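You operate a simulated robot arm through the tools that you are given. There is no shell and no other tool. Be economical: measure what you need, move in short steps, check, and stop when the job is done.

The job below is to be done with a simulated two-armed robot. You get a single attempt, and the scene is never put back.

TASK
Mains out: mute unit 1, lock the incubator, shut the warm box down.
Fine: hang the blue-edged card on drawer 2; warm box switch off, dial to 30 C; unit 1 stays on.

It is judged by the outcome, as a careful person would: the job done as asked, and still so three seconds after it is handed in. It fails if anything else is knocked over, pushed out of place, dropped, spilled or broken.

THE ROBOT
Two 7-joint arms with two-finger parallel grippers on one trunk, on a base that drives. Base frame: it is fixed to the floor where the robot stands at the start and does not move with it; the origin is under the middle of the robot, x ahead of it, y to its left, z up. Lengths are in mm, angles in rad, forces in N, time in s.
The left shoulder is at the start at [50, 168, 1247], the right one opposite. With the tool pointing down near the work surface each hand reaches from about 100 to 580 mm from the robot's upright axis, wherever it stands, measured 20 degrees to its own side. Places, roughly: bench breaker [1300, 1000, 1200]; clear key [600, -1900, 1000]; cold breaker [1200, 1000, 1200]; copy key [600, -2000, 1000]; disc key of the computer [600, -1900, 900]; done key of the incubator [500, -500, 1400]; eject key [600, -2000, 1000]; heat breaker [1100, 1000, 1200]; hood breaker [1000, 1000, 1200]; incubator switch [600, -200, 900]; info key of the incubator [500, -400, 1400]; key four [600, -1800, 1000]; key one [600, -1700, 1000]; key three [600, -1800, 1000]; key two [600, -1700, 1000]; load key of the incubator [500, -400, 1400]. Payload 1.57 kg a hand.
The tool frame of a hand sits at the grasp point between the pads (the TCP): z along the fingers, y along the line on which they close. The tips reach 30 mm beyond it. Largest opening 80 mm; finger width 17, thickness 12; the body of the gripper, 40 by 82 mm, starts 80 mm behind the TCP.
Orientation is that of the tool frame in the base frame, as [roll, pitch, yaw] about the fixed x, y, z axes, in that order (R = Rz(yaw) Ry(pitch) Rx(roll)). With the fingers straight down and closing along the base's y, the tool's x points along the base's -x, its y along +y and its z along -z.

THE INTERFACE
- The arms move only by the tool drive_tool. It takes "left_commands", "right_commands" or both (then of equal length, played together; a hand with none holds still); each is a list of rows, each a list of 7 numbers: the turn, a rotation vector about the tool's x, y, z in rad, then the shift along the tool's x, y, z in mm, then the opening, from 0 (shut) to 1 (fully open). In form: [[rx, ry, rz, dx, dy, dz, fingers], ...]. A call has 1 to 10 rows; each row shifts and turns the commanded pose from where the row before left it, along the tool's axes as they then stand. Rows are played at 5 a second. More than 50 mm and 0.15 rad between two rows, or a gripper value outside its range, and nothing of the call is played. A pose out of reach is approached as far as the arm can. The call stops where the force on the tool passes 90 N (or 10 N more than at its start, if that is more) or the arm is blocked; 0.2 s more then pass. Each finger travels about 45 mm/s and halts on what it meets, pressing with about 39 N; the grip force reading is that of the motor and also rises with nothing between the fingers. The clock runs only during rows and for 0.2 s after the last one: add rows that do not move to give the fingers time. The reply holds the time, the measured pose of the TCP, the force on the tool along the base axes, the opening and the grip force, in the units named above and with some noise, with the torque about the TCP (base axes, N m) and any sound that the robot's microphone picked up, and new pictures: "show" is both (left out), scene, wrist or none (wrist: the cameras of the hands that moved).
- Cameras (640 x 400 px; columns grow to the right, rows downward): "scene" is now at [111.6, 45.4, 1451.9]; the picture's right is [0.54, -0.84, 0.00], its down [-0.53, -0.34, -0.78] and it looks along [0.66, 0.42, -0.62] (base axes); focal length 214 px, centre (320, 200). "left" rides on the left gripper at [72, 7, -122] in its tool frame; the picture's right is [-0.09, 1.00, 0.00], its down [-0.84, -0.08, -0.54] and it looks along [-0.54, -0.05, 0.84] (tool axes); focal length 238 px, centre (320, 200). "right" rides on the right gripper at [72, -7, -122] in its tool frame; the picture's right is [0.09, 1.00, 0.00], its down [-0.84, 0.08, -0.54] and it looks along [-0.54, 0.05, 0.84] (tool axes); focal length 238 px, centre (320, 200). There is no depth. A picture from a camera that has moved, and an enlarged one, comes with that camera's place and axes in the base frame and with its lens.
- lift_body(by): slides the trunk up (or, below 0, down) by that many mm; the arms and the scene camera ride with it, the base frame stays. It gives what a move gives, with no picture.
- steer(legs): drives the robot by 1 to 6 legs, each [ahead, left, turn to the left] in mm, mm and rad, along the robot's own axes; the way and the turn of a leg run together, so that a leg with both is an arc; at most 1500 mm and 3.142 rad a leg. The arms and the cameras ride along, it lands a little off, and it stops where it bumps. It gives what a move gives, and a new picture of the scene camera.
- turn_head(pan, tilt): turns the head with the scene camera to pan (to the left, within 1.396 rad either way) and tilt (down, from -0.506 to 1.204), counted from straight ahead of the robot. It gives what a move gives, and a new picture of the scene camera.
- enlarge(camera, box): a new picture of the part [left, top, right, bottom] of that camera's present view, enlarged. No time passes.
- finish_job(): hands the job in; it is judged then, once.

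Work in short steps. Places have to be worked out from the pictures, the camera data and where the tool is seen: move nearer, look again, correct. Check each grasp and each placing, and mend what went wrong. You have 120 turns and 260 pictures in all, those below and enlarged ones among them. Open the grippers and draw the arms clear of the work before you hand the job in, unless the task says otherwise; then end with one line.

The tools are called after "Emit:" by a JSON object that holds its "op" and its "data". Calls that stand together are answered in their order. drive_tool: Moves the arms, as the interface text tells. Its arguments: {"type":"object","properties":{"left_commands":{"type":"array","items":{"type":"array","items":{"type":"number"}}},"right_commands":{"type":"array","items":{"type":"array","items":{"type":"number"}}},"show":{"type":"string","enum":["both","scene","wrist","none"]}},"required":[]} The other tools are called the same way: lift_body (by) slides the trunk up or down; steer (legs) drives the base; turn_head (pan, tilt) turns the head that bears the scene camera; enlarge (camera, box) takes an enlarged picture of a part of a camera's view; finish_job () hands the job in.

At the start:

```text
clock: 0.0
left_position: [302.5, 168.9, 1434.4]
left_ee_rot: [-3.141, 0.0, 3.141]
left_ft_force: [-0.5, 0.1, 0.8]
left_torque: [-0.02, 0.01, -0.03]
left_width: 79.8
left_gripper_force: 0.1
right_position: [277.9, -63.3, 1434.4]
right_ee_rot: [3.136, -0.004, 3.139]
right_ft_force: [-0.2, 0.3, -0.6]
right_torque: [0.03, 0.01, 0.0]
right_width: 80.2
right_gripper_force: 0.1
trunk travel left (down, up): [-416.0, 27.0]
robot x, y, heading: [2.1, 1.4, -0.001]
head pan, tilt: [0.569, 0.674]
```

scene: 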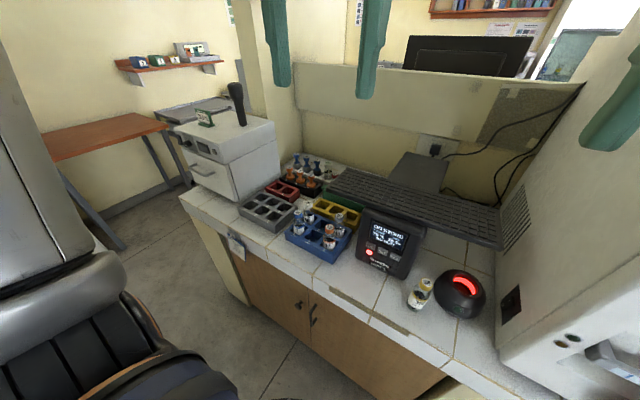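
right: 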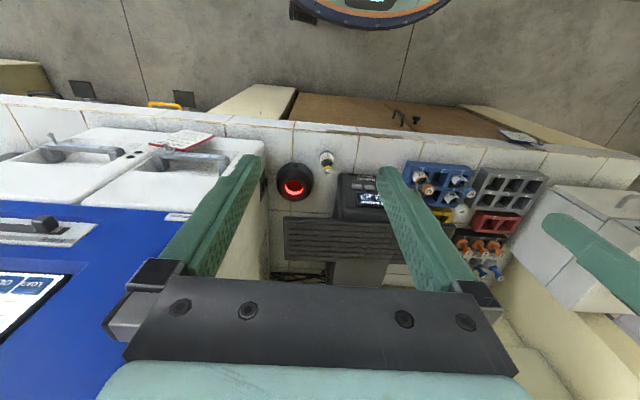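
left: 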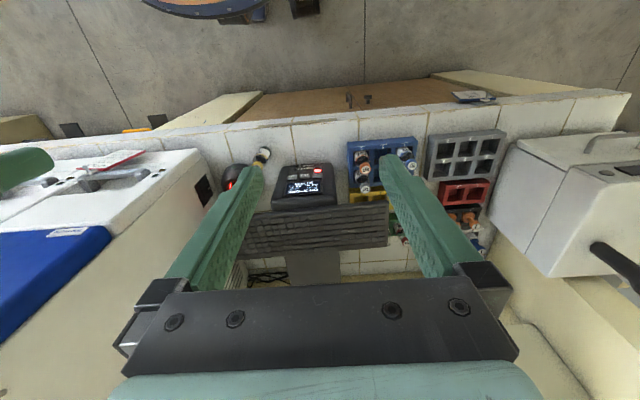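

I'll start by looking around: enlarge the present scene, and look to the right side at the incubator.

Emit:
{"op": "enlarge", "data": {"camera": "scene", "box": [160, 80, 520, 320]}}

Emit:
{"op": "turn_head", "data": {"pan": -0.6, "tilt": 0.5}}

```text
1.67 times, centred on (340, 200) of scene
camera zoom: at [111.6, 45.4, 1451.9], right [0.54, -0.84, 0.0], down [-0.53, -0.34, -0.78], along [0.66, 0.42, -0.62], focal length 358 px, centre (287, 200)
```

zoom: 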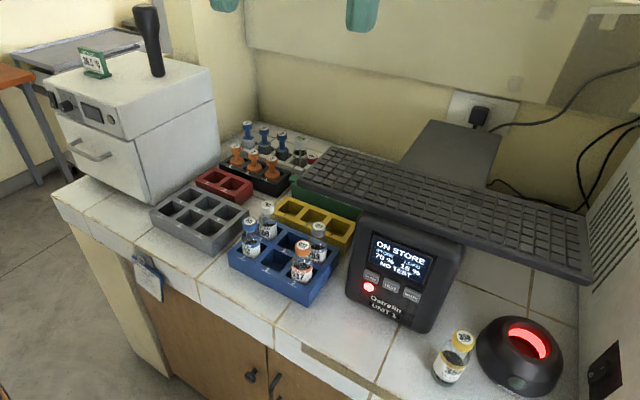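

```text
clock: 1.4
left_position: [302.9, 169.6, 1434.4]
left_ee_rot: [3.14, 0.0, 3.14]
left_ft_force: [-0.4, -0.1, 0.0]
left_torque: [0.02, -0.02, -0.01]
left_width: 80.2
left_gripper_force: 0.1
right_position: [278.1, -63.5, 1434.6]
right_ee_rot: [3.137, -0.002, 3.139]
right_ft_force: [0.1, 0.0, 0.1]
right_torque: [0.0, 0.0, 0.03]
right_width: 80.0
right_gripper_force: 0.0
trunk travel left (down, up): [-416.0, 27.0]
robot x, y, heading: [-2.3, 0.7, -0.002]
head pan, tilt: [-0.6, 0.499]
camera scene: at [114.3, -52.4, 1467.4], right [-0.56, -0.83, 0.0], down [-0.4, 0.27, -0.88], along [0.72, -0.5, -0.48], focal length 214 px, centre (320, 200)
```

scene: 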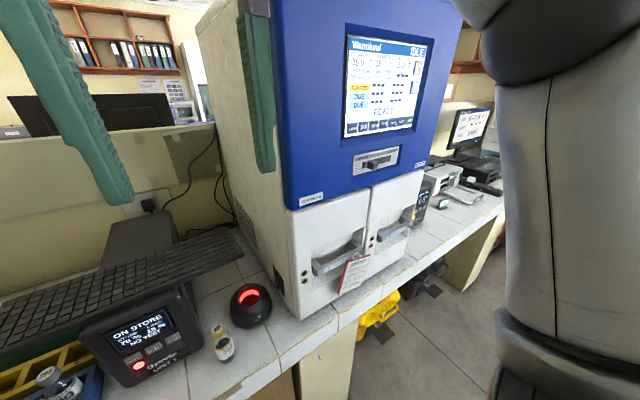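

Unit 1 is the small black box with the display; the incubator is blue/white. I'll enlarge the details.

Emit:
{"op": "enlarge", "data": {"camera": "scene", "box": [260, 10, 460, 135]}}

Emit:
{"op": "enlarge", "data": {"camera": "scene", "box": [280, 180, 440, 300]}}

Emit:
{"op": "enlarge", "data": {"camera": "scene", "box": [70, 280, 230, 400]}}

Emit:
{"op": "turn_head", "data": {"pan": 0.9, "tilt": 0.6}}

```text
3.20 times, centred on (360, 72) of scene
camera zoom: at [114.3, -52.4, 1467.4], right [-0.56, -0.83, 0.0], down [-0.4, 0.27, -0.88], along [0.72, -0.5, -0.48], focal length 686 px, centre (192, 608)
```

zoom: 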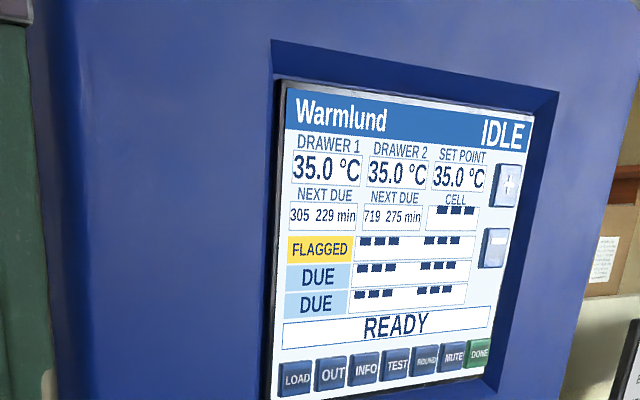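

```text
3.33 times, centred on (360, 240) of scene
camera zoom: at [114.3, -52.4, 1467.4], right [-0.56, -0.83, 0.0], down [-0.4, 0.27, -0.88], along [0.72, -0.5, -0.48], focal length 715 px, centre (187, 67)
```

zoom: 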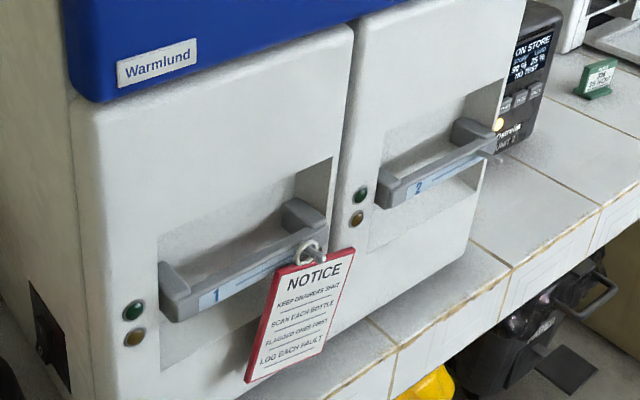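

```text
3.33 times, centred on (150, 340) of scene
camera zoom: at [114.3, -52.4, 1467.4], right [-0.56, -0.83, 0.0], down [-0.4, 0.27, -0.88], along [0.72, -0.5, -0.48], focal length 715 px, centre (887, -267)
```

zoom: 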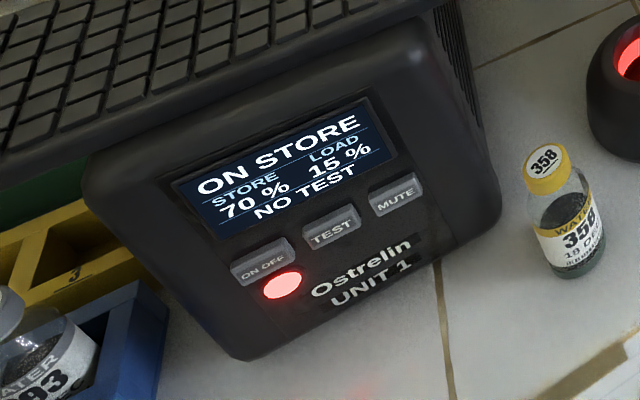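

```text
clock: 3.0
left_position: [303.2, 169.8, 1434.6]
left_ee_rot: [-3.141, 0.0, 3.14]
left_ft_force: [0.1, -0.3, -0.4]
left_torque: [-0.01, -0.01, 0.01]
left_width: 80.1
left_gripper_force: 0.0
right_position: [276.4, -64.9, 1433.9]
right_ee_rot: [3.135, -0.002, 3.14]
right_ft_force: [-0.5, 0.2, -0.1]
right_torque: [0.01, 0.0, -0.01]
right_width: 79.9
right_gripper_force: 0.2
trunk travel left (down, up): [-416.0, 27.0]
robot x, y, heading: [2.7, -0.6, -0.001]
head pan, tilt: [0.901, 0.6]
camera scene: at [94.1, 68.2, 1458.3], right [0.78, -0.62, 0.0], down [-0.35, -0.44, -0.83], along [0.51, 0.65, -0.56], focal length 214 px, centre (320, 200)
```

scene: 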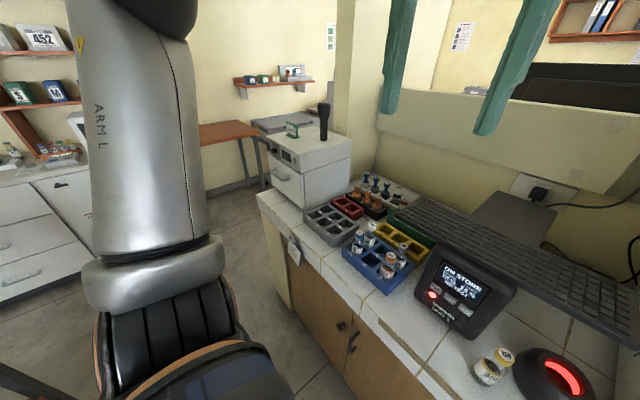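

I enlarge the warm box and the card at the bench's left end.

Emit:
{"op": "enlarge", "data": {"camera": "scene", "box": [250, 95, 360, 210]}}

Emit:
{"op": "enlarge", "data": {"camera": "scene", "box": [270, 215, 340, 275]}}

Emit:
{"op": "turn_head", "data": {"pan": -0.65, "tilt": 0.25}}

```text
3.48 times, centred on (305, 152) of scene
camera zoom: at [94.1, 68.2, 1458.3], right [0.78, -0.62, 0.0], down [-0.35, -0.44, -0.83], along [0.51, 0.65, -0.56], focal length 746 px, centre (372, 365)
```

zoom: 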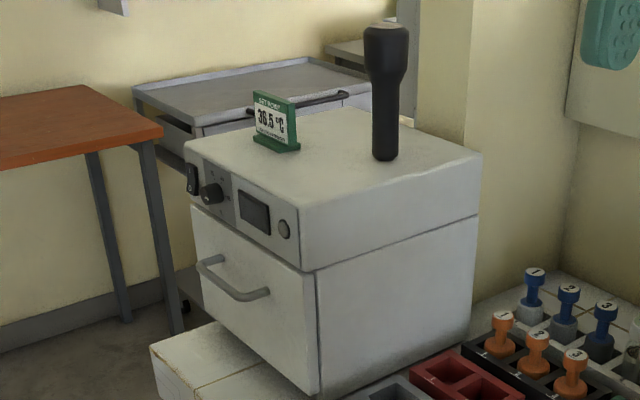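

```text
6.67 times, centred on (305, 245) of scene
camera zoom: at [94.1, 68.2, 1458.3], right [0.78, -0.62, 0.0], down [-0.35, -0.44, -0.83], along [0.51, 0.65, -0.56], focal length 1430 px, centre (420, -100)
```

zoom: 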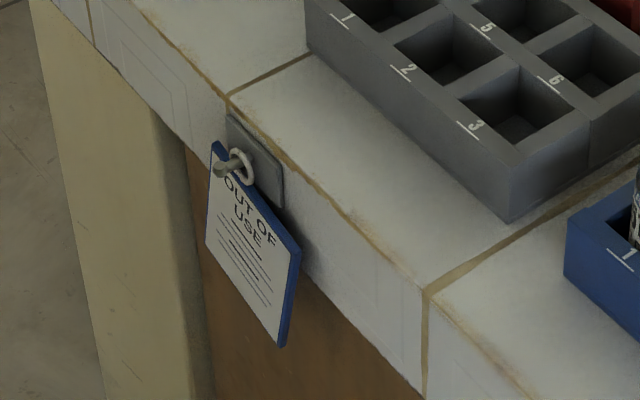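

```text
clock: 4.6
left_position: [303.0, 169.0, 1435.3]
left_ee_rot: [-3.142, -0.001, -3.141]
left_ft_force: [-0.3, 0.3, -0.4]
left_torque: [-0.01, 0.01, -0.02]
left_width: 79.9
left_gripper_force: 0.0
right_position: [277.3, -64.4, 1434.0]
right_ee_rot: [3.138, -0.002, 3.141]
right_ft_force: [1.4, -0.3, -0.9]
right_torque: [0.0, 0.02, 0.01]
right_width: 79.9
right_gripper_force: 0.1
trunk travel left (down, up): [-416.0, 27.0]
robot x, y, heading: [-2.4, -0.4, -0.0]
head pan, tilt: [-0.649, 0.25]
camera scene: at [113.6, -57.4, 1490.5], right [-0.6, -0.8, 0.0], down [-0.2, 0.15, -0.97], along [0.77, -0.59, -0.25], focal length 214 px, centre (320, 200)
```

scene: 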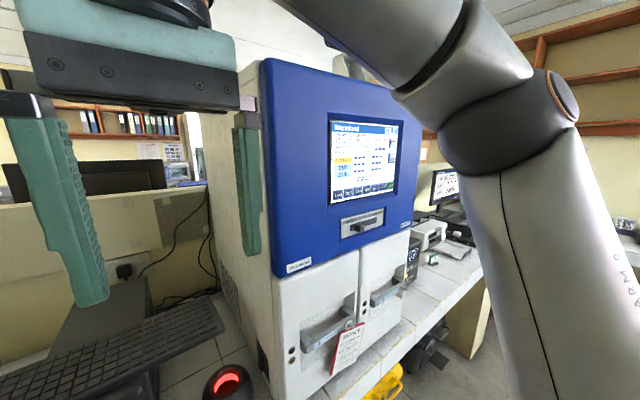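

Emit:
{"op": "enlarge", "data": {"camera": "scene", "box": [320, 190, 420, 260]}}

Emit:
{"op": "enlarge", "data": {"camera": "scene", "box": [270, 240, 450, 370]}}

Emit:
{"op": "turn_head", "data": {"pan": 0.35, "tilt": -0.05}}

```text
5.71 times, centred on (370, 225) of scene
camera zoom: at [113.6, -57.4, 1490.5], right [-0.6, -0.8, 0.0], down [-0.2, 0.15, -0.97], along [0.77, -0.59, -0.25], focal length 1226 px, centre (34, 57)
```

zoom: 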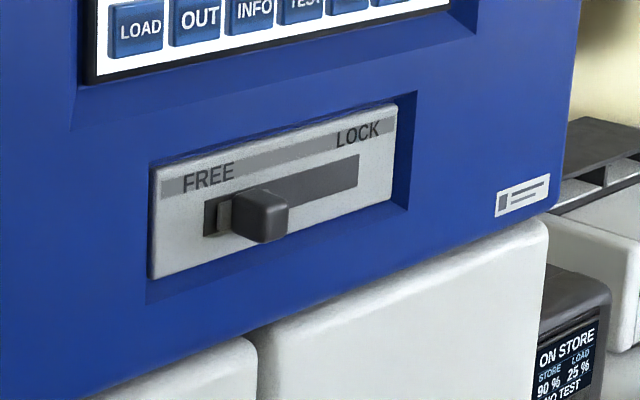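

```text
3.08 times, centred on (360, 305) of scene
camera zoom: at [113.6, -57.4, 1490.5], right [-0.6, -0.8, 0.0], down [-0.2, 0.15, -0.97], along [0.77, -0.59, -0.25], focal length 660 px, centre (197, -123)
```

zoom: 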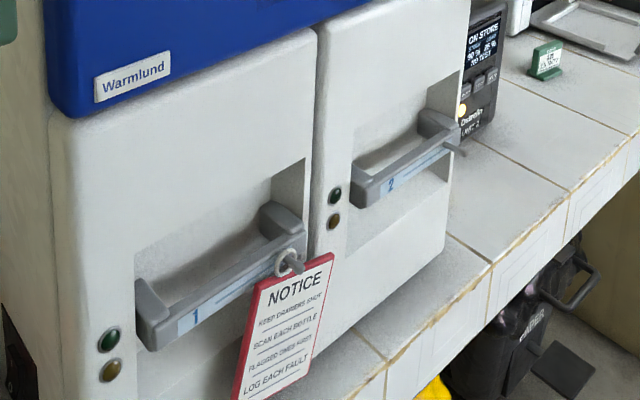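

```text
clock: 5.9
left_position: [303.3, 170.3, 1433.2]
left_ee_rot: [-3.14, 0.0, 3.141]
left_ft_force: [-0.3, 0.8, 0.7]
left_torque: [-0.02, -0.01, 0.02]
left_width: 80.0
left_gripper_force: 0.0
right_position: [278.1, -63.9, 1432.9]
right_ee_rot: [3.138, -0.002, 3.139]
right_ft_force: [0.7, 1.1, -0.3]
right_torque: [0.0, 0.0, 0.0]
right_width: 79.8
right_gripper_force: 0.0
trunk travel left (down, up): [-416.0, 27.0]
robot x, y, heading: [0.6, -3.0, 0.0]
head pan, tilt: [0.351, -0.051]
camera scene: at [122.4, 29.4, 1518.0], right [0.34, -0.94, 0.0], down [0.05, 0.02, -1.0], along [0.94, 0.34, 0.05], focal length 214 px, centre (320, 200)
```

scene: 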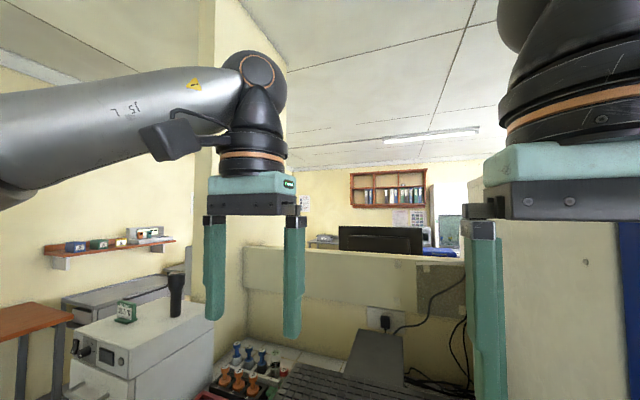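

Latch is a slider FREE→LOCK, drawer 2 has a free hook, and the blue "OUT OF USE" card hangs on the bench front at left. First MUTE on unit 1 (estimated [545, 70, 939]) with the left hand: I close the fingers and tilt the tool 45° forward, then approach.

Emit:
{"op": "drive_tool", "data": {"left_commands": [[0, -0.131, 0, 0, 0, 0, 0], [0, -0.131, 0, 0, 0, 0, 0], [0, -0.131, 0, 0, 0, 0, 0], [0, -0.131, 0, 0, 0, 0, 0], [0, -0.131, 0, 0, 0, 0, 0], [0, -0.131, 0, 0, 0, 0, 0]], "show": "none"}}

Emit:
{"op": "drive_tool", "data": {"left_commands": [[0, 0, 0, 20, -11, 40, 0], [0, 0, 0, 20, -11, 40, 0], [0, 0, 0, 20, -11, 40, 0], [0, 0, 0, 20, -11, 40, 0], [0, 0, 0, 20, -11, 40, 0], [0, 0, 0, 20, -11, 40, 0], [0, 0, 0, 20, -11, 40, 0], [0, 0, 0, 20, -11, 40, 0], [0, 0, 0, 20, -11, 40, 0]], "show": "wrist"}}

Emit:
{"op": "turn_head", "data": {"pan": 0.1, "tilt": 0.8}}

```text
clock: 7.3
left_position: [303.6, 168.7, 1435.3]
left_ee_rot: [-3.137, 0.789, -3.139]
left_ft_force: [-0.3, -0.3, 0.0]
left_torque: [0.0, 0.02, -0.01]
left_width: 0.1
left_gripper_force: 21.2
right_position: [276.8, -63.5, 1435.0]
right_ee_rot: [3.138, -0.002, 3.14]
right_ft_force: [-0.2, 0.9, -0.8]
right_torque: [0.01, 0.01, 0.0]
right_width: 79.9
right_gripper_force: 0.1
trunk travel left (down, up): [-416.0, 27.0]
robot x, y, heading: [-3.1, -0.3, -0.0]
head pan, tilt: [0.351, -0.051]
```

```text
clock: 9.3
left_position: [431.3, 69.2, 1050.3]
left_ee_rot: [-3.14, 0.787, -3.138]
left_ft_force: [0.7, 0.0, -0.3]
left_torque: [-0.01, 0.02, 0.01]
left_width: 0.0
left_gripper_force: 21.8
right_position: [278.1, -63.6, 1434.0]
right_ee_rot: [3.138, -0.002, 3.141]
right_ft_force: [1.1, 0.9, -0.7]
right_torque: [0.0, 0.02, -0.02]
right_width: 80.2
right_gripper_force: 0.0
trunk travel left (down, up): [-416.0, 27.0]
robot x, y, heading: [0.9, 1.3, 0.005]
head pan, tilt: [0.351, -0.051]
camera left: at [293.2, 76.2, 1084.9], right [0.07, 1.0, 0.06], down [0.21, -0.08, 0.98], along [0.98, -0.05, -0.21], focal length 238 px, centre (320, 200)
```

left: 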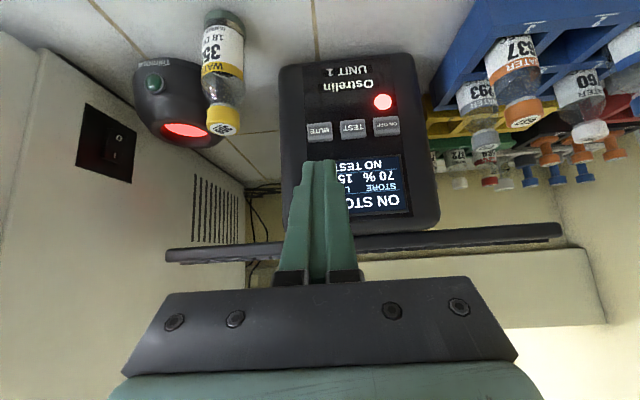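

```text
clock: 10.4
left_position: [430.5, 70.4, 1051.4]
left_ee_rot: [-3.141, 0.787, 3.14]
left_ft_force: [0.6, 0.6, -0.5]
left_torque: [0.0, 0.0, 0.03]
left_width: 0.1
left_gripper_force: 21.3
right_position: [278.2, -63.1, 1433.7]
right_ee_rot: [3.139, -0.002, 3.139]
right_ft_force: [-0.2, 0.2, 0.1]
right_torque: [0.01, -0.03, 0.02]
right_width: 80.0
right_gripper_force: 0.0
trunk travel left (down, up): [-416.0, 27.0]
robot x, y, heading: [1.1, 2.2, 0.003]
head pan, tilt: [0.099, 0.799]
camera scene: at [119.5, 7.0, 1441.5], right [0.1, -0.99, 0.0], down [-0.71, -0.07, -0.7], along [0.69, 0.07, -0.72], focal length 214 px, centre (320, 200)
```

scene: 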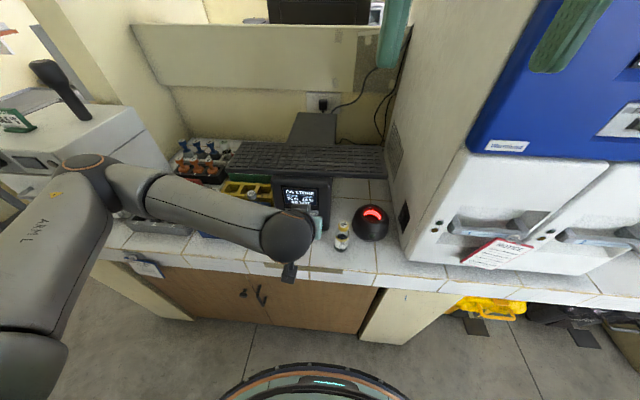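

Wrist view places MUTE at about [542, 69, 951] with a nearly upright face. I move to a standoff ~25 mm before it and look.

Emit:
{"op": "drive_tool", "data": {"left_commands": [[0, 0, 0, 6, -1, 34, 0], [0, 0, 0, 6, -1, 34, 0], [0, 0, 0, 7, -1, 34, 0]], "show": "wrist"}}

Emit:
{"op": "enlarge", "data": {"camera": "scene", "box": [230, 140, 400, 260]}}

```text
clock: 11.2
left_position: [487.9, 67.6, 965.6]
left_ee_rot: [-3.141, 0.785, -3.141]
left_ft_force: [0.0, -1.0, 0.1]
left_torque: [-0.05, 0.02, -0.03]
left_width: 0.1
left_gripper_force: 21.0
right_position: [277.8, -63.1, 1433.7]
right_ee_rot: [3.137, -0.004, 3.139]
right_ft_force: [-1.5, -0.2, -0.6]
right_torque: [0.03, 0.03, 0.03]
right_width: 79.8
right_gripper_force: 0.1
trunk travel left (down, up): [-416.0, 27.0]
robot x, y, heading: [2.3, 3.4, -0.002]
head pan, tilt: [0.099, 0.799]
camera left: at [350.5, 73.7, 999.9], right [0.07, 1.0, 0.06], down [0.21, -0.08, 0.98], along [0.98, -0.05, -0.21], focal length 238 px, centre (320, 200)
```

left: 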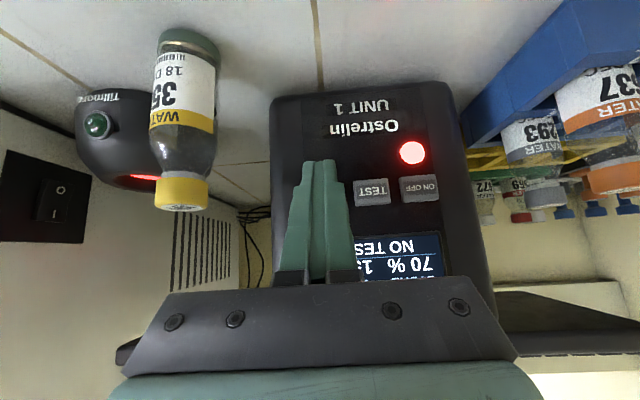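

```text
3.33 times, centred on (315, 200) of scene
camera zoom: at [119.8, 7.1, 1441.4], right [0.1, -1.0, 0.0], down [-0.71, -0.07, -0.7], along [0.69, 0.07, -0.72], focal length 715 px, centre (337, 200)
```

zoom: 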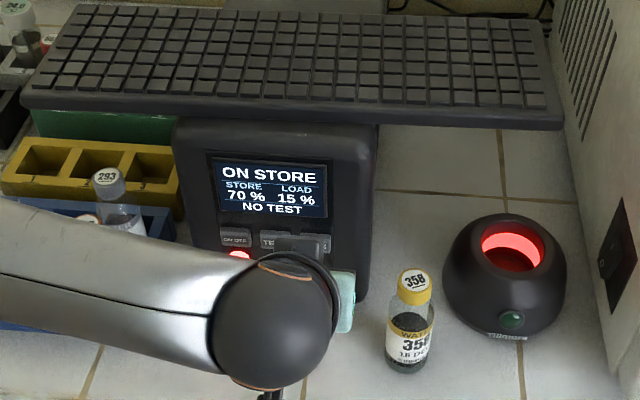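

Hidden MUTE is at about [537, 66, 954], dead ahead of the finger corner. I advance along +x in small steps watching the force.

Emit:
{"op": "drive_tool", "data": {"left_commands": [[0, 0, 0, -5.6, 0, 5.6, 0], [0, 0, 0, -4.2, 0, 4.2, 0], [0, 0, 0, -1.5, 0, 1.5, 0]], "show": "wrist"}}

```text
clock: 12.1
left_position: [504.3, 67.7, 966.1]
left_ee_rot: [3.141, 0.785, -3.141]
left_ft_force: [-1.6, -0.1, -0.2]
left_torque: [0.01, 0.04, -0.03]
left_width: 0.0
left_gripper_force: 21.4
right_position: [276.3, -64.5, 1433.5]
right_ee_rot: [3.138, 0.0, 3.141]
right_ft_force: [0.3, -0.7, 0.4]
right_torque: [-0.02, 0.03, 0.0]
right_width: 80.0
right_gripper_force: 0.1
trunk travel left (down, up): [-416.0, 27.0]
robot x, y, heading: [-2.0, 0.6, -0.004]
head pan, tilt: [0.099, 0.799]
heard: click
camera left: at [366.9, 74.4, 1001.0], right [0.07, 1.0, 0.06], down [0.21, -0.08, 0.98], along [0.98, -0.05, -0.21], focal length 238 px, centre (320, 200)
```

left: 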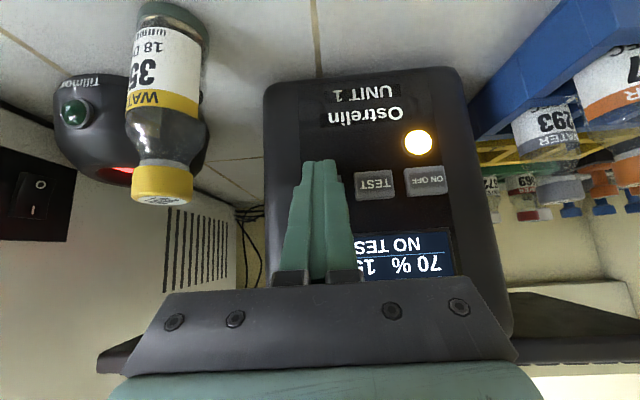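

A click, and the lamp went red → amber (as unit 2 shows): muted. I back off straight and check.

Emit:
{"op": "drive_tool", "data": {"left_commands": [[0, 0, 0, 20, 0, -20, 0], [0, 0, 0, 0, 0, -45, 0], [0, 0, 0, 0, 0, -45, 0], [0, 0, 0, 0, 10, -45, 0], [0, 0, 0, 0, 20, -45, 0], [0, 0, 0, -20, 20, -40, 0]], "show": "wrist"}}

Emit:
{"op": "enlarge", "data": {"camera": "scene", "box": [230, 140, 400, 260]}}

```text
clock: 13.4
left_position: [359.7, 93.2, 1142.6]
left_ee_rot: [3.138, 0.784, 3.139]
left_ft_force: [0.1, -0.5, 0.3]
left_torque: [-0.02, -0.05, -0.01]
left_width: 0.0
left_gripper_force: 21.2
left hand out of reach, approached as far as the arm can: row 5, 6
right_position: [276.6, -63.5, 1433.9]
right_ee_rot: [3.139, 0.002, 3.141]
right_ft_force: [-0.3, 0.8, -0.8]
right_torque: [-0.02, -0.02, 0.01]
right_width: 80.0
right_gripper_force: 0.0
trunk travel left (down, up): [-416.0, 27.0]
robot x, y, heading: [0.6, 0.7, -0.005]
head pan, tilt: [0.099, 0.799]
camera left: at [221.6, 100.0, 1177.1], right [0.06, 1.0, 0.07], down [0.21, -0.08, 0.97], along [0.98, -0.05, -0.21], focal length 238 px, centre (320, 200)
```

left: 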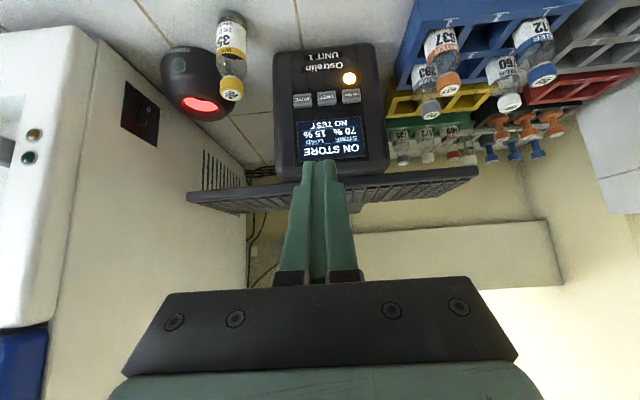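

```text
3.33 times, centred on (315, 200) of scene
camera zoom: at [118.8, 7.4, 1441.4], right [0.1, -1.0, 0.0], down [-0.71, -0.07, -0.7], along [0.69, 0.07, -0.72], focal length 715 px, centre (337, 200)
```

zoom: 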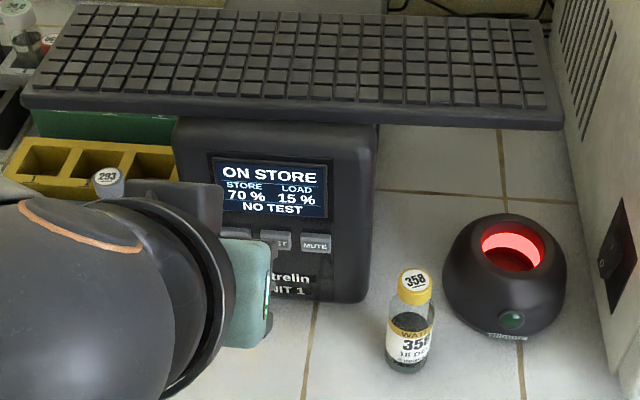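

Unit 1 muted and still on. Now I draw the arm up a bit and drive left towards the warm box for a closer look.

Emit:
{"op": "drive_tool", "data": {"left_commands": [[0, 0, 0, -35, 0, -35, 0], [0, 0, 0, -35, 0, -35, 0], [0, 0, 0, -30, 30, -30, 0]], "show": "none"}}

Emit:
{"op": "steer", "data": {"legs": [[-120, 0, 0], [0, 650, 0]]}}

Emit:
{"op": "turn_head", "data": {"pan": 0.2, "tilt": 0.6}}

```text
refused: row 3 steps farther than a row can; nothing moved
```

```text
clock: 20.5
left_position: [246.3, 750.5, 1141.6]
left_ee_rot: [3.14, 0.784, 3.135]
left_ft_force: [0.2, 0.4, 0.8]
left_torque: [0.0, 0.0, 0.0]
left_width: 0.0
left_gripper_force: 21.3
right_position: [161.6, 596.1, 1434.9]
right_ee_rot: [3.138, -0.002, 3.134]
right_ft_force: [0.4, 0.5, -0.2]
right_torque: [-0.01, 0.0, -0.03]
right_width: 80.0
right_gripper_force: 0.0
trunk travel left (down, up): [-416.0, 27.0]
robot x, y, heading: [-116.7, 657.6, -0.011]
head pan, tilt: [0.099, 0.799]
camera scene: at [4.7, 667.5, 1441.4], right [0.09, -1.0, 0.0], down [-0.71, -0.07, -0.7], along [0.69, 0.06, -0.72], focal length 214 px, centre (320, 200)
```

scene: 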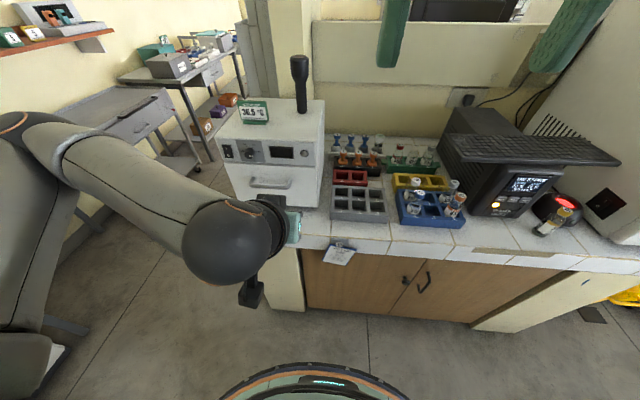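

```text
clock: 21.2
left_position: [246.5, 751.0, 1142.6]
left_ee_rot: [3.14, 0.785, 3.136]
left_ft_force: [-0.2, -0.4, 0.2]
left_torque: [-0.02, 0.01, 0.0]
left_width: 0.1
left_gripper_force: 21.2
right_position: [162.3, 596.7, 1434.8]
right_ee_rot: [3.137, -0.001, 3.132]
right_ft_force: [0.6, 0.3, -0.2]
right_torque: [0.03, 0.0, 0.01]
right_width: 79.8
right_gripper_force: 0.0
trunk travel left (down, up): [-416.0, 27.0]
robot x, y, heading: [-114.1, 664.9, -0.004]
head pan, tilt: [0.201, 0.6]
camera scene: at [11.1, 676.9, 1458.2], right [0.19, -0.98, 0.0], down [-0.55, -0.11, -0.82], along [0.81, 0.16, -0.57], focal length 214 px, centre (320, 200)
```

scene: 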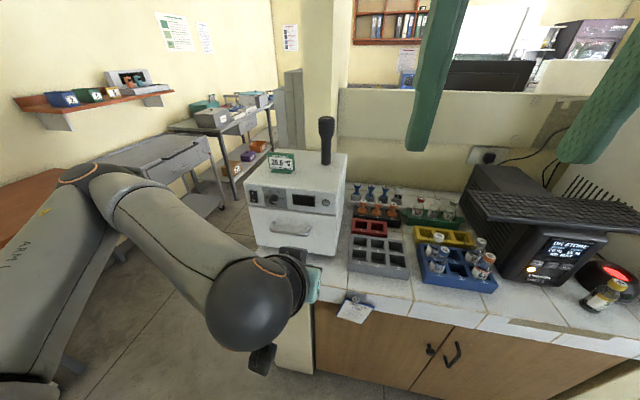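

Emit:
{"op": "enlarge", "data": {"camera": "scene", "box": [240, 140, 360, 220]}}

Emit:
{"op": "enlarge", "data": {"camera": "scene", "box": [310, 260, 410, 330]}}

```text
5.00 times, centred on (300, 180) of scene
camera zoom: at [11.1, 676.9, 1458.2], right [0.19, -0.98, 0.0], down [-0.55, -0.11, -0.82], along [0.81, 0.16, -0.57], focal length 1072 px, centre (420, 300)
```

zoom: 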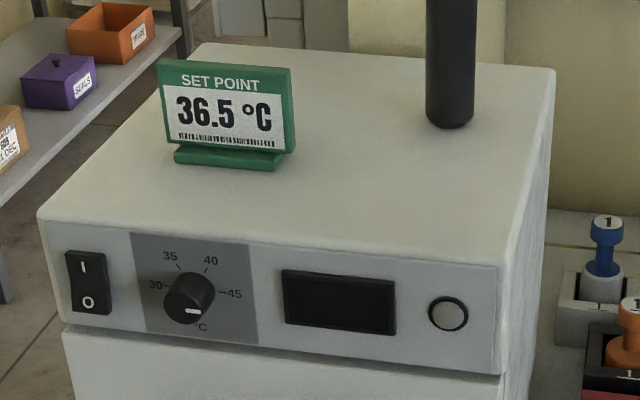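

```text
5.71 times, centred on (360, 295) of scene
camera zoom: at [11.1, 676.9, 1458.2], right [0.19, -0.98, 0.0], down [-0.55, -0.11, -0.82], along [0.81, 0.16, -0.57], focal length 1226 px, centre (91, -343)
```

zoom: 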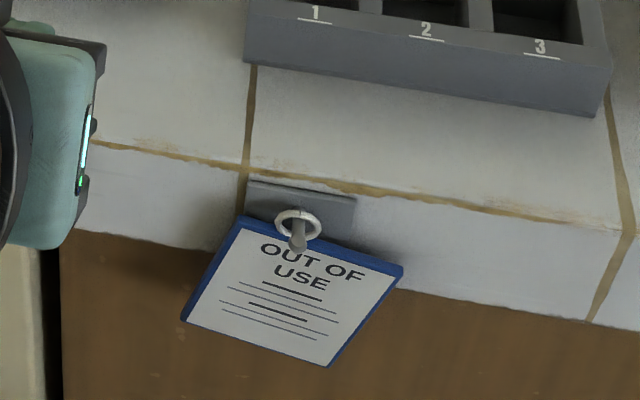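

Dial ≈[494, 908, 1106]; card ring ≈[393, 639, 832]. I drive left a bit more and put the left wrist camera in front of the warm box panel.

Emit:
{"op": "steer", "data": {"legs": [[0, 120, 0]]}}

Emit:
{"op": "drive_tool", "data": {"left_commands": [[0, 0, 0, -28, 30, 28, 0], [0, 0, 0, -14, 10, 14, 0]], "show": "wrist"}}

```text
clock: 22.9
left_position: [245.7, 871.8, 1141.9]
left_ee_rot: [3.139, 0.782, 3.139]
left_ft_force: [0.5, -0.2, 0.1]
left_torque: [-0.02, -0.01, -0.02]
left_width: 0.2
left_gripper_force: 21.2
right_position: [163.6, 717.0, 1433.7]
right_ee_rot: [3.138, -0.002, 3.136]
right_ft_force: [-0.7, 0.0, 0.7]
right_torque: [0.0, 0.0, -0.01]
right_width: 80.2
right_gripper_force: 0.1
trunk travel left (down, up): [-416.0, 27.0]
robot x, y, heading: [-114.3, 782.2, -0.005]
head pan, tilt: [0.201, 0.6]
camera scene: at [11.7, 797.0, 1458.3], right [0.2, -0.98, 0.0], down [-0.55, -0.11, -0.83], along [0.81, 0.16, -0.56], focal length 214 px, centre (320, 200)
```

scene: 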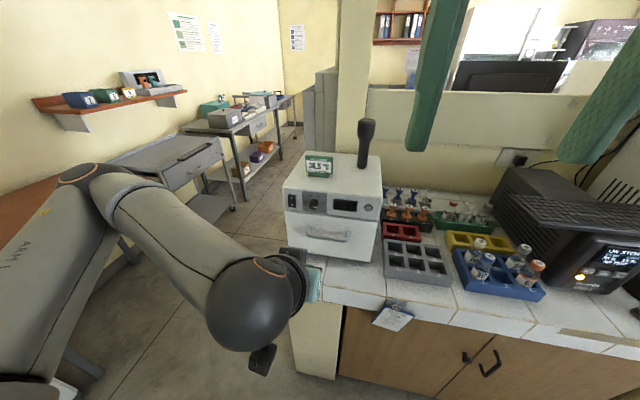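

```text
clock: 23.6
left_position: [302.7, 913.6, 1140.7]
left_ee_rot: [3.139, 0.785, 3.136]
left_ft_force: [0.8, -1.1, 0.8]
left_torque: [-0.02, -0.01, 0.03]
left_width: 0.1
left_gripper_force: 21.4
right_position: [163.9, 716.3, 1434.1]
right_ee_rot: [3.139, -0.003, 3.136]
right_ft_force: [-0.6, 0.1, -0.4]
right_torque: [0.0, 0.0, 0.01]
right_width: 80.0
right_gripper_force: 0.1
trunk travel left (down, up): [-416.0, 27.0]
robot x, y, heading: [-112.7, 777.0, -0.007]
head pan, tilt: [0.201, 0.6]
camera left: at [166.0, 921.1, 1176.0], right [0.07, 1.0, 0.07], down [0.21, -0.08, 0.97], along [0.98, -0.05, -0.21], focal length 238 px, centre (320, 200)
```

left: 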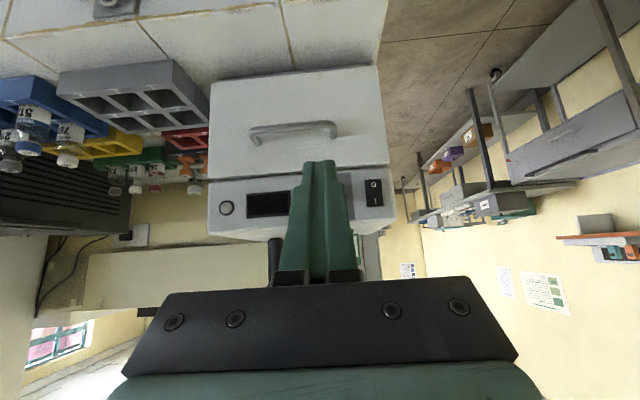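

Fingers hide the dial; the scene view is better. Enlarge it and, with fingers opened and shifted, the wrist view.

Emit:
{"op": "drive_tool", "data": {"left_commands": [[0, 0, 0, 14, -40, -14, 1], [0, 0, 0, 28, -20, -28, 1], [0, 0, 0, 0, 0, 0, 1]], "show": "wrist"}}

Emit:
{"op": "enlarge", "data": {"camera": "scene", "box": [280, 180, 344, 220]}}

Emit:
{"op": "enlarge", "data": {"camera": "left", "box": [200, 140, 440, 290]}}

```text
clock: 24.4
left_position: [247.7, 855.2, 1143.6]
left_ee_rot: [3.139, 0.785, 3.139]
left_ft_force: [0.2, 0.8, -1.0]
left_torque: [0.02, -0.02, 0.0]
left_width: 67.8
left_gripper_force: 0.0
right_position: [163.0, 717.2, 1434.1]
right_ee_rot: [3.138, -0.002, 3.137]
right_ft_force: [-0.1, 0.1, -0.3]
right_torque: [-0.01, 0.03, 0.01]
right_width: 80.0
right_gripper_force: 0.0
trunk travel left (down, up): [-416.0, 27.0]
robot x, y, heading: [-112.5, 780.8, -0.006]
head pan, tilt: [0.201, 0.6]
camera left: at [110.1, 861.7, 1178.2], right [0.07, 1.0, 0.07], down [0.21, -0.08, 0.97], along [0.98, -0.05, -0.21], focal length 238 px, centre (320, 200)
```

left: 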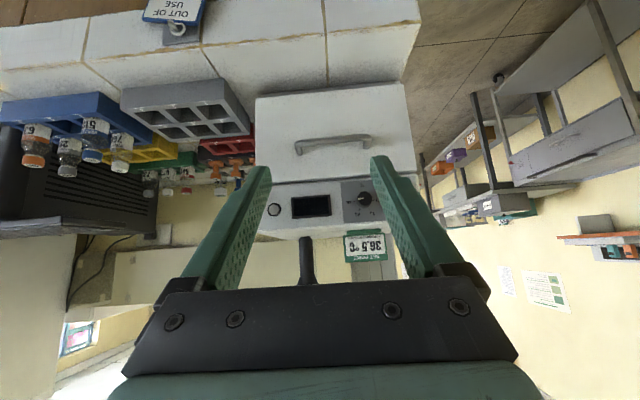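

```text
10.00 times, centred on (312, 200) of scene
camera zoom: at [12.1, 796.8, 1458.2], right [0.2, -0.98, 0.0], down [-0.55, -0.11, -0.82], along [0.81, 0.16, -0.57], focal length 2145 px, centre (400, 200)
```

zoom: 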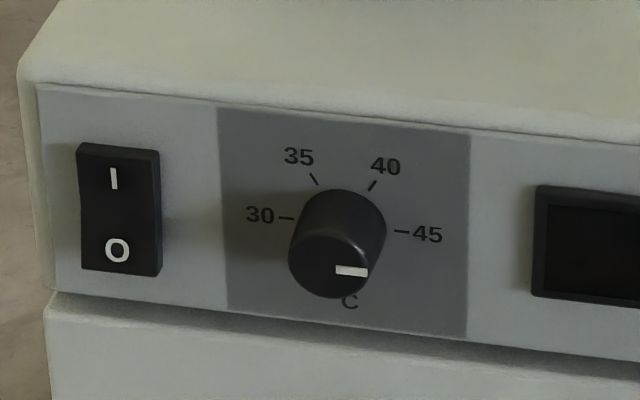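

```text
2.67 times, centred on (320, 215) of left
camera zoom: at [110.1, 861.7, 1178.2], right [0.07, 1.0, 0.07], down [0.21, -0.08, 0.97], along [0.98, -0.05, -0.21], focal length 636 px, centre (320, 160)
```

zoom: 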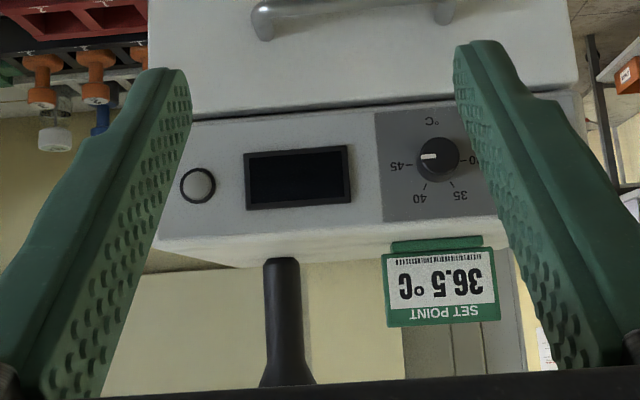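

The pointer stands at 45; it must go 180° CCW to 30. Knob front ≈[483, 911, 1102]. I level the tool (pointing +x), then turn it +90° about its axis so that I have 180° of turn available.

Emit:
{"op": "drive_tool", "data": {"left_commands": [[0, -0.131, 0, 0, 10, 0, 1], [0, -0.131, 0, 0, 10, 0, 1], [0, -0.131, 0, 0, 10, 0, 1], [0, -0.131, 0, 0, 10, 0, 1], [0, -0.131, 0, 0, 10, 0, 1], [0, -0.131, 0, 0, 6, 0, 1]], "show": "none"}}

Emit:
{"op": "drive_tool", "data": {"left_commands": [[0, 0, 0.145, 0, 0, 0, 1], [0, 0, 0.145, 0, 0, 0, 1], [0, 0, 0.145, 0, 0, 0, 1], [0, 0, 0.145, 0, 0, 0, 1], [0, 0, 0.145, 0, 0, 0, 1], [0, 0, 0.145, 0, 0, 0, 1], [0, 0, 0.145, 0, 0, 0, 1], [0, 0, 0.145, 0, 0, 0, 1], [0, 0, 0.145, 0, 0, 0, 1], [0, 0, 0.145, 0, 0, 0, 1]], "show": "both"}}

```text
clock: 25.8
left_position: [280.5, 869.9, 1140.3]
left_ee_rot: [0.7, 1.566, 0.699]
left_ft_force: [0.2, -1.2, -0.3]
left_torque: [0.02, -0.02, 0.01]
left_width: 80.0
left_gripper_force: 0.1
left hand out of reach, approached as far as the arm can: row 1, 2, 3, 4
right_position: [163.8, 714.1, 1432.9]
right_ee_rot: [3.139, 0.0, 3.137]
right_ft_force: [-0.3, -0.1, 0.7]
right_torque: [0.04, -0.01, 0.0]
right_width: 79.9
right_gripper_force: 0.2
trunk travel left (down, up): [-416.0, 27.0]
robot x, y, heading: [-113.7, 778.9, -0.004]
head pan, tilt: [0.201, 0.6]
```

```text
clock: 27.9
left_position: [283.1, 872.7, 1140.9]
left_ee_rot: [1.574, 0.127, 1.58]
left_ft_force: [0.9, 0.3, -0.3]
left_torque: [0.02, -0.02, -0.03]
left_width: 80.0
left_gripper_force: 0.0
right_position: [163.0, 716.6, 1434.5]
right_ee_rot: [3.139, -0.002, 3.136]
right_ft_force: [-0.1, 0.7, 0.0]
right_torque: [0.02, 0.03, 0.04]
right_width: 79.7
right_gripper_force: 0.1
trunk travel left (down, up): [-416.0, 27.0]
robot x, y, heading: [-113.1, 778.9, -0.001]
head pan, tilt: [0.201, 0.6]
camera scene: at [11.7, 796.6, 1458.3], right [0.2, -0.98, 0.0], down [-0.55, -0.11, -0.83], along [0.81, 0.16, -0.56], focal length 214 px, centre (320, 200)
camera left: at [159.3, 944.6, 1138.3], right [0.0, 0.04, 1.0], down [-0.53, -0.85, 0.03], along [0.85, -0.53, 0.02], focal length 238 px, centre (320, 200)
```

scene: 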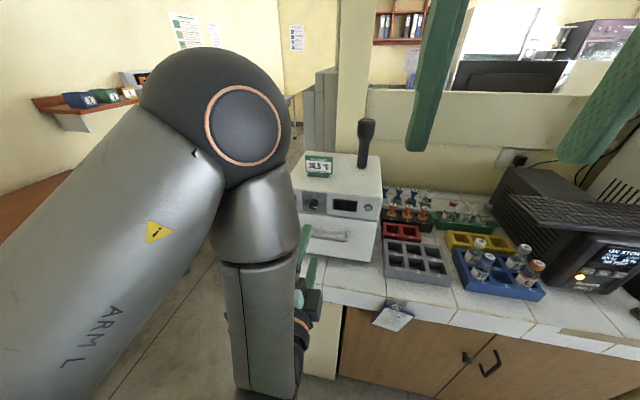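
left: 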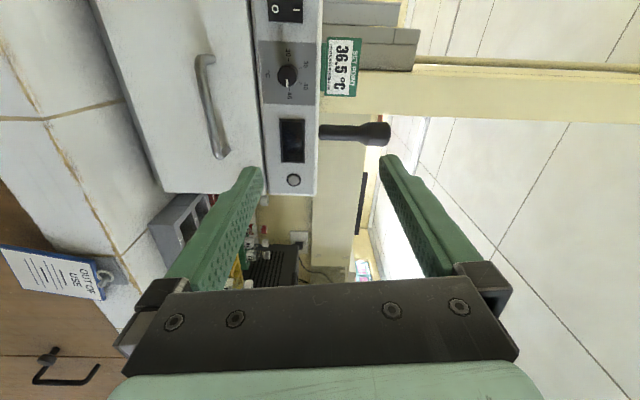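

Works. Finish the turn and line up in front of the knob (y≈914, z≈1102), tips ~20 mm short.

Emit:
{"op": "drive_tool", "data": {"left_commands": [[0, 0, 0.06, 20, -20, 0, 1], [0, 0, 0.061, 21, -19, 0, 1], [0, 0, 0, 0, 0, 45, 1], [0, 0, 0, 0, 0, 45, 1], [0, 0, 0, 0, 0, 40, 1]], "show": "both"}}

Emit:
{"op": "enlarge", "data": {"camera": "left", "box": [200, 0, 440, 150]}}

```text
clock: 29.1
left_position: [394.3, 864.6, 1126.7]
left_ee_rot: [1.574, -0.002, 1.573]
left_ft_force: [0.5, -0.2, 1.0]
left_torque: [0.0, -0.01, -0.03]
left_width: 80.0
left_gripper_force: 0.0
left hand out of reach, approached as far as the arm can: row 1, 2, 5
right_position: [163.8, 715.3, 1434.3]
right_ee_rot: [3.136, -0.002, 3.136]
right_ft_force: [0.0, -0.3, -0.4]
right_torque: [0.0, 0.02, -0.02]
right_width: 80.0
right_gripper_force: 0.0
trunk travel left (down, up): [-416.0, 27.0]
robot x, y, heading: [-113.0, 779.5, -0.009]
head pan, tilt: [0.201, 0.6]
camera scene: at [12.4, 797.0, 1458.2], right [0.2, -0.98, 0.0], down [-0.55, -0.11, -0.82], along [0.81, 0.16, -0.57], focal length 214 px, centre (320, 200)
camera left: at [270.6, 936.9, 1134.1], right [0.0, -0.09, 1.0], down [-0.54, -0.84, -0.08], along [0.84, -0.54, -0.05], focal length 238 px, centre (320, 200)
```

scene: 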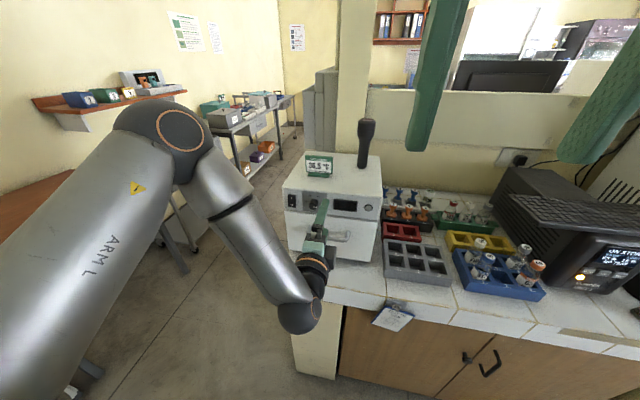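
left: 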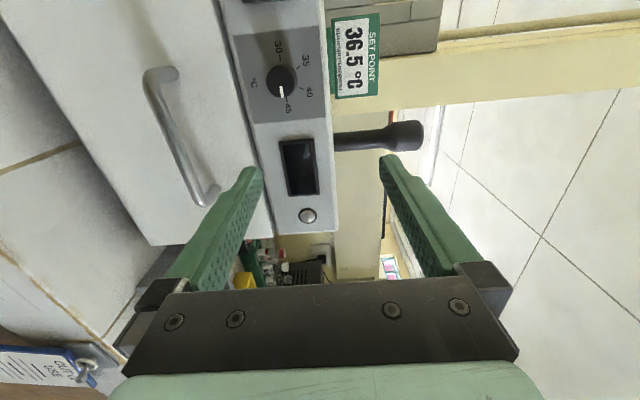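

```text
2.67 times, centred on (320, 75) of left
camera zoom: at [270.6, 936.9, 1134.1], right [0.0, -0.09, 1.0], down [-0.54, -0.84, -0.08], along [0.84, -0.54, -0.05], focal length 636 px, centre (320, 533)
```

zoom: 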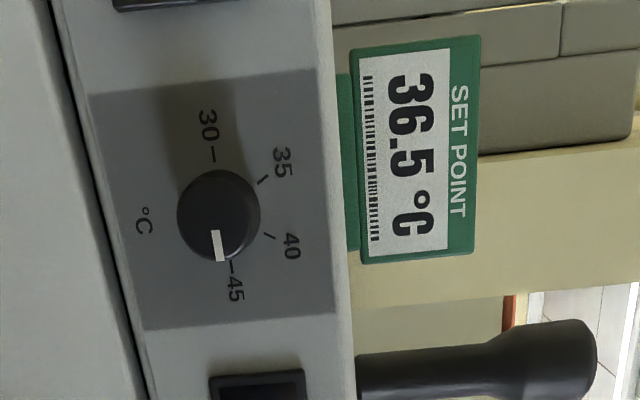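

The arm hits a joint limit in this posture. I pull back slightly, unroll to +45°, and centre the hand at y≈914; I'll turn the knob in two 90° grips instead.

Emit:
{"op": "drive_tool", "data": {"left_commands": [[0, 0, -0.145, 0, 0, -20, 1], [0, 0, -0.145, 0, 0, 0, 1], [0, 0, -0.145, 0, 0, 0, 1], [0, 0, -0.145, 0, 0, 0, 1], [0, 0, -0.145, 0, 0, 0, 1], [0, 0, -0.06, 0, 0, 0, 1], [0, 0, 0, 18, 18, 0, 1], [0, 0, 0, 18, 18, 0, 1], [0, 0, 0, 10, -10, 0, 1]], "show": "none"}}

```text
clock: 31.1
left_position: [360.8, 879.9, 1133.2]
left_ee_rot: [1.573, 0.785, 1.575]
left_ft_force: [-0.7, 0.4, -0.3]
left_torque: [-0.03, -0.01, 0.0]
left_width: 80.0
left_gripper_force: 0.0
left hand out of reach, approached as far as the arm can: row 7, 8, 9
right_position: [162.6, 716.3, 1433.9]
right_ee_rot: [3.137, -0.001, 3.136]
right_ft_force: [0.4, 0.1, -0.6]
right_torque: [0.0, 0.0, 0.01]
right_width: 80.3
right_gripper_force: 0.2
trunk travel left (down, up): [-416.0, 27.0]
robot x, y, heading: [-114.2, 780.3, -0.005]
head pan, tilt: [0.201, 0.6]
```

Moving outward is what's limited, so I drive left ~110 mm and bring the hand inward instead, also lowering the trunk slightly is not needed yet.

Emit:
{"op": "steer", "data": {"legs": [[0, 110, 0]]}}

Emit:
{"op": "drive_tool", "data": {"left_commands": [[0, 0, 0, -25, -25, 0, 1], [0, 0, 0, -27, -27, 0, 1], [0, 0, 0, 22, -22, 0, 1], [0, 0, 0, 0, 0, 40, 1]], "show": "both"}}

```text
clock: 32.8
left_position: [359.7, 986.2, 1134.5]
left_ee_rot: [1.573, 0.783, 1.575]
left_ft_force: [-0.2, 0.1, 0.4]
left_torque: [-0.04, 0.01, 0.02]
left_width: 79.9
left_gripper_force: 0.2
right_position: [164.8, 822.8, 1434.5]
right_ee_rot: [3.14, -0.001, 3.136]
right_ft_force: [-0.8, 0.8, -0.8]
right_torque: [-0.04, -0.02, 0.0]
right_width: 80.3
right_gripper_force: 0.0
trunk travel left (down, up): [-416.0, 27.0]
robot x, y, heading: [-113.7, 885.8, -0.001]
head pan, tilt: [0.201, 0.6]
camera scene: at [12.1, 903.8, 1458.3], right [0.2, -0.98, 0.0], down [-0.55, -0.11, -0.83], along [0.81, 0.16, -0.56], focal length 214 px, centre (320, 200)
```

scene: 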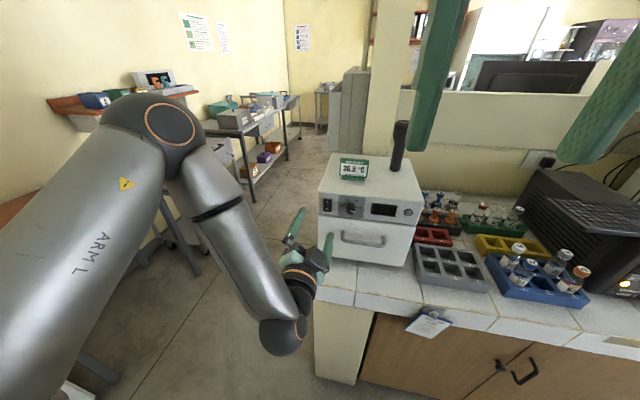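

```text
clock: 33.8
left_position: [399.0, 910.7, 1100.6]
left_ee_rot: [1.576, 0.784, 1.577]
left_ft_force: [-0.6, 1.1, -0.8]
left_torque: [0.02, -0.05, -0.02]
left_width: 80.0
left_gripper_force: 0.0
right_position: [163.6, 822.5, 1432.6]
right_ee_rot: [3.14, -0.002, 3.135]
right_ft_force: [0.0, -0.1, 0.1]
right_torque: [-0.01, 0.0, -0.01]
right_width: 80.2
right_gripper_force: 0.0
trunk travel left (down, up): [-416.0, 27.0]
robot x, y, heading: [-106.2, 891.8, -0.006]
head pan, tilt: [0.201, 0.6]
camera scene: at [12.9, 904.2, 1458.2], right [0.2, -0.98, 0.0], down [-0.55, -0.11, -0.82], along [0.81, 0.16, -0.57], focal length 214 px, centre (320, 200)
camera left: at [276.0, 967.0, 1053.3], right [0.0, 0.64, 0.77], down [-0.54, -0.65, 0.54], along [0.84, -0.42, 0.34], focal length 238 px, centre (320, 200)
```

scene: 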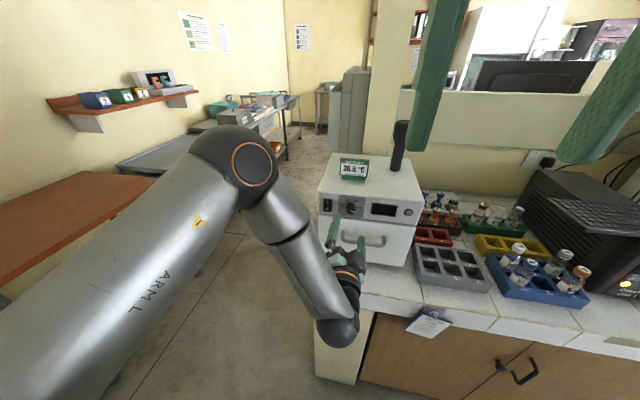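
left: 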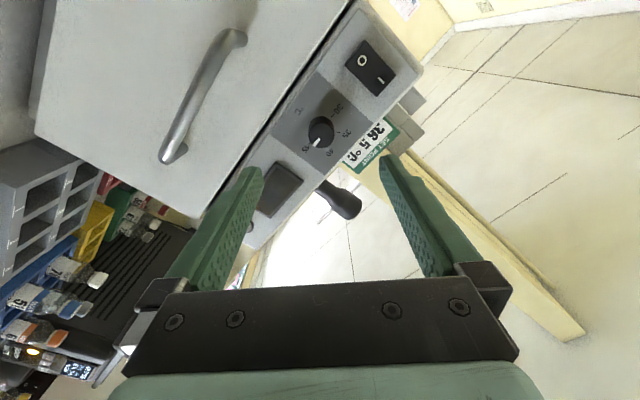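

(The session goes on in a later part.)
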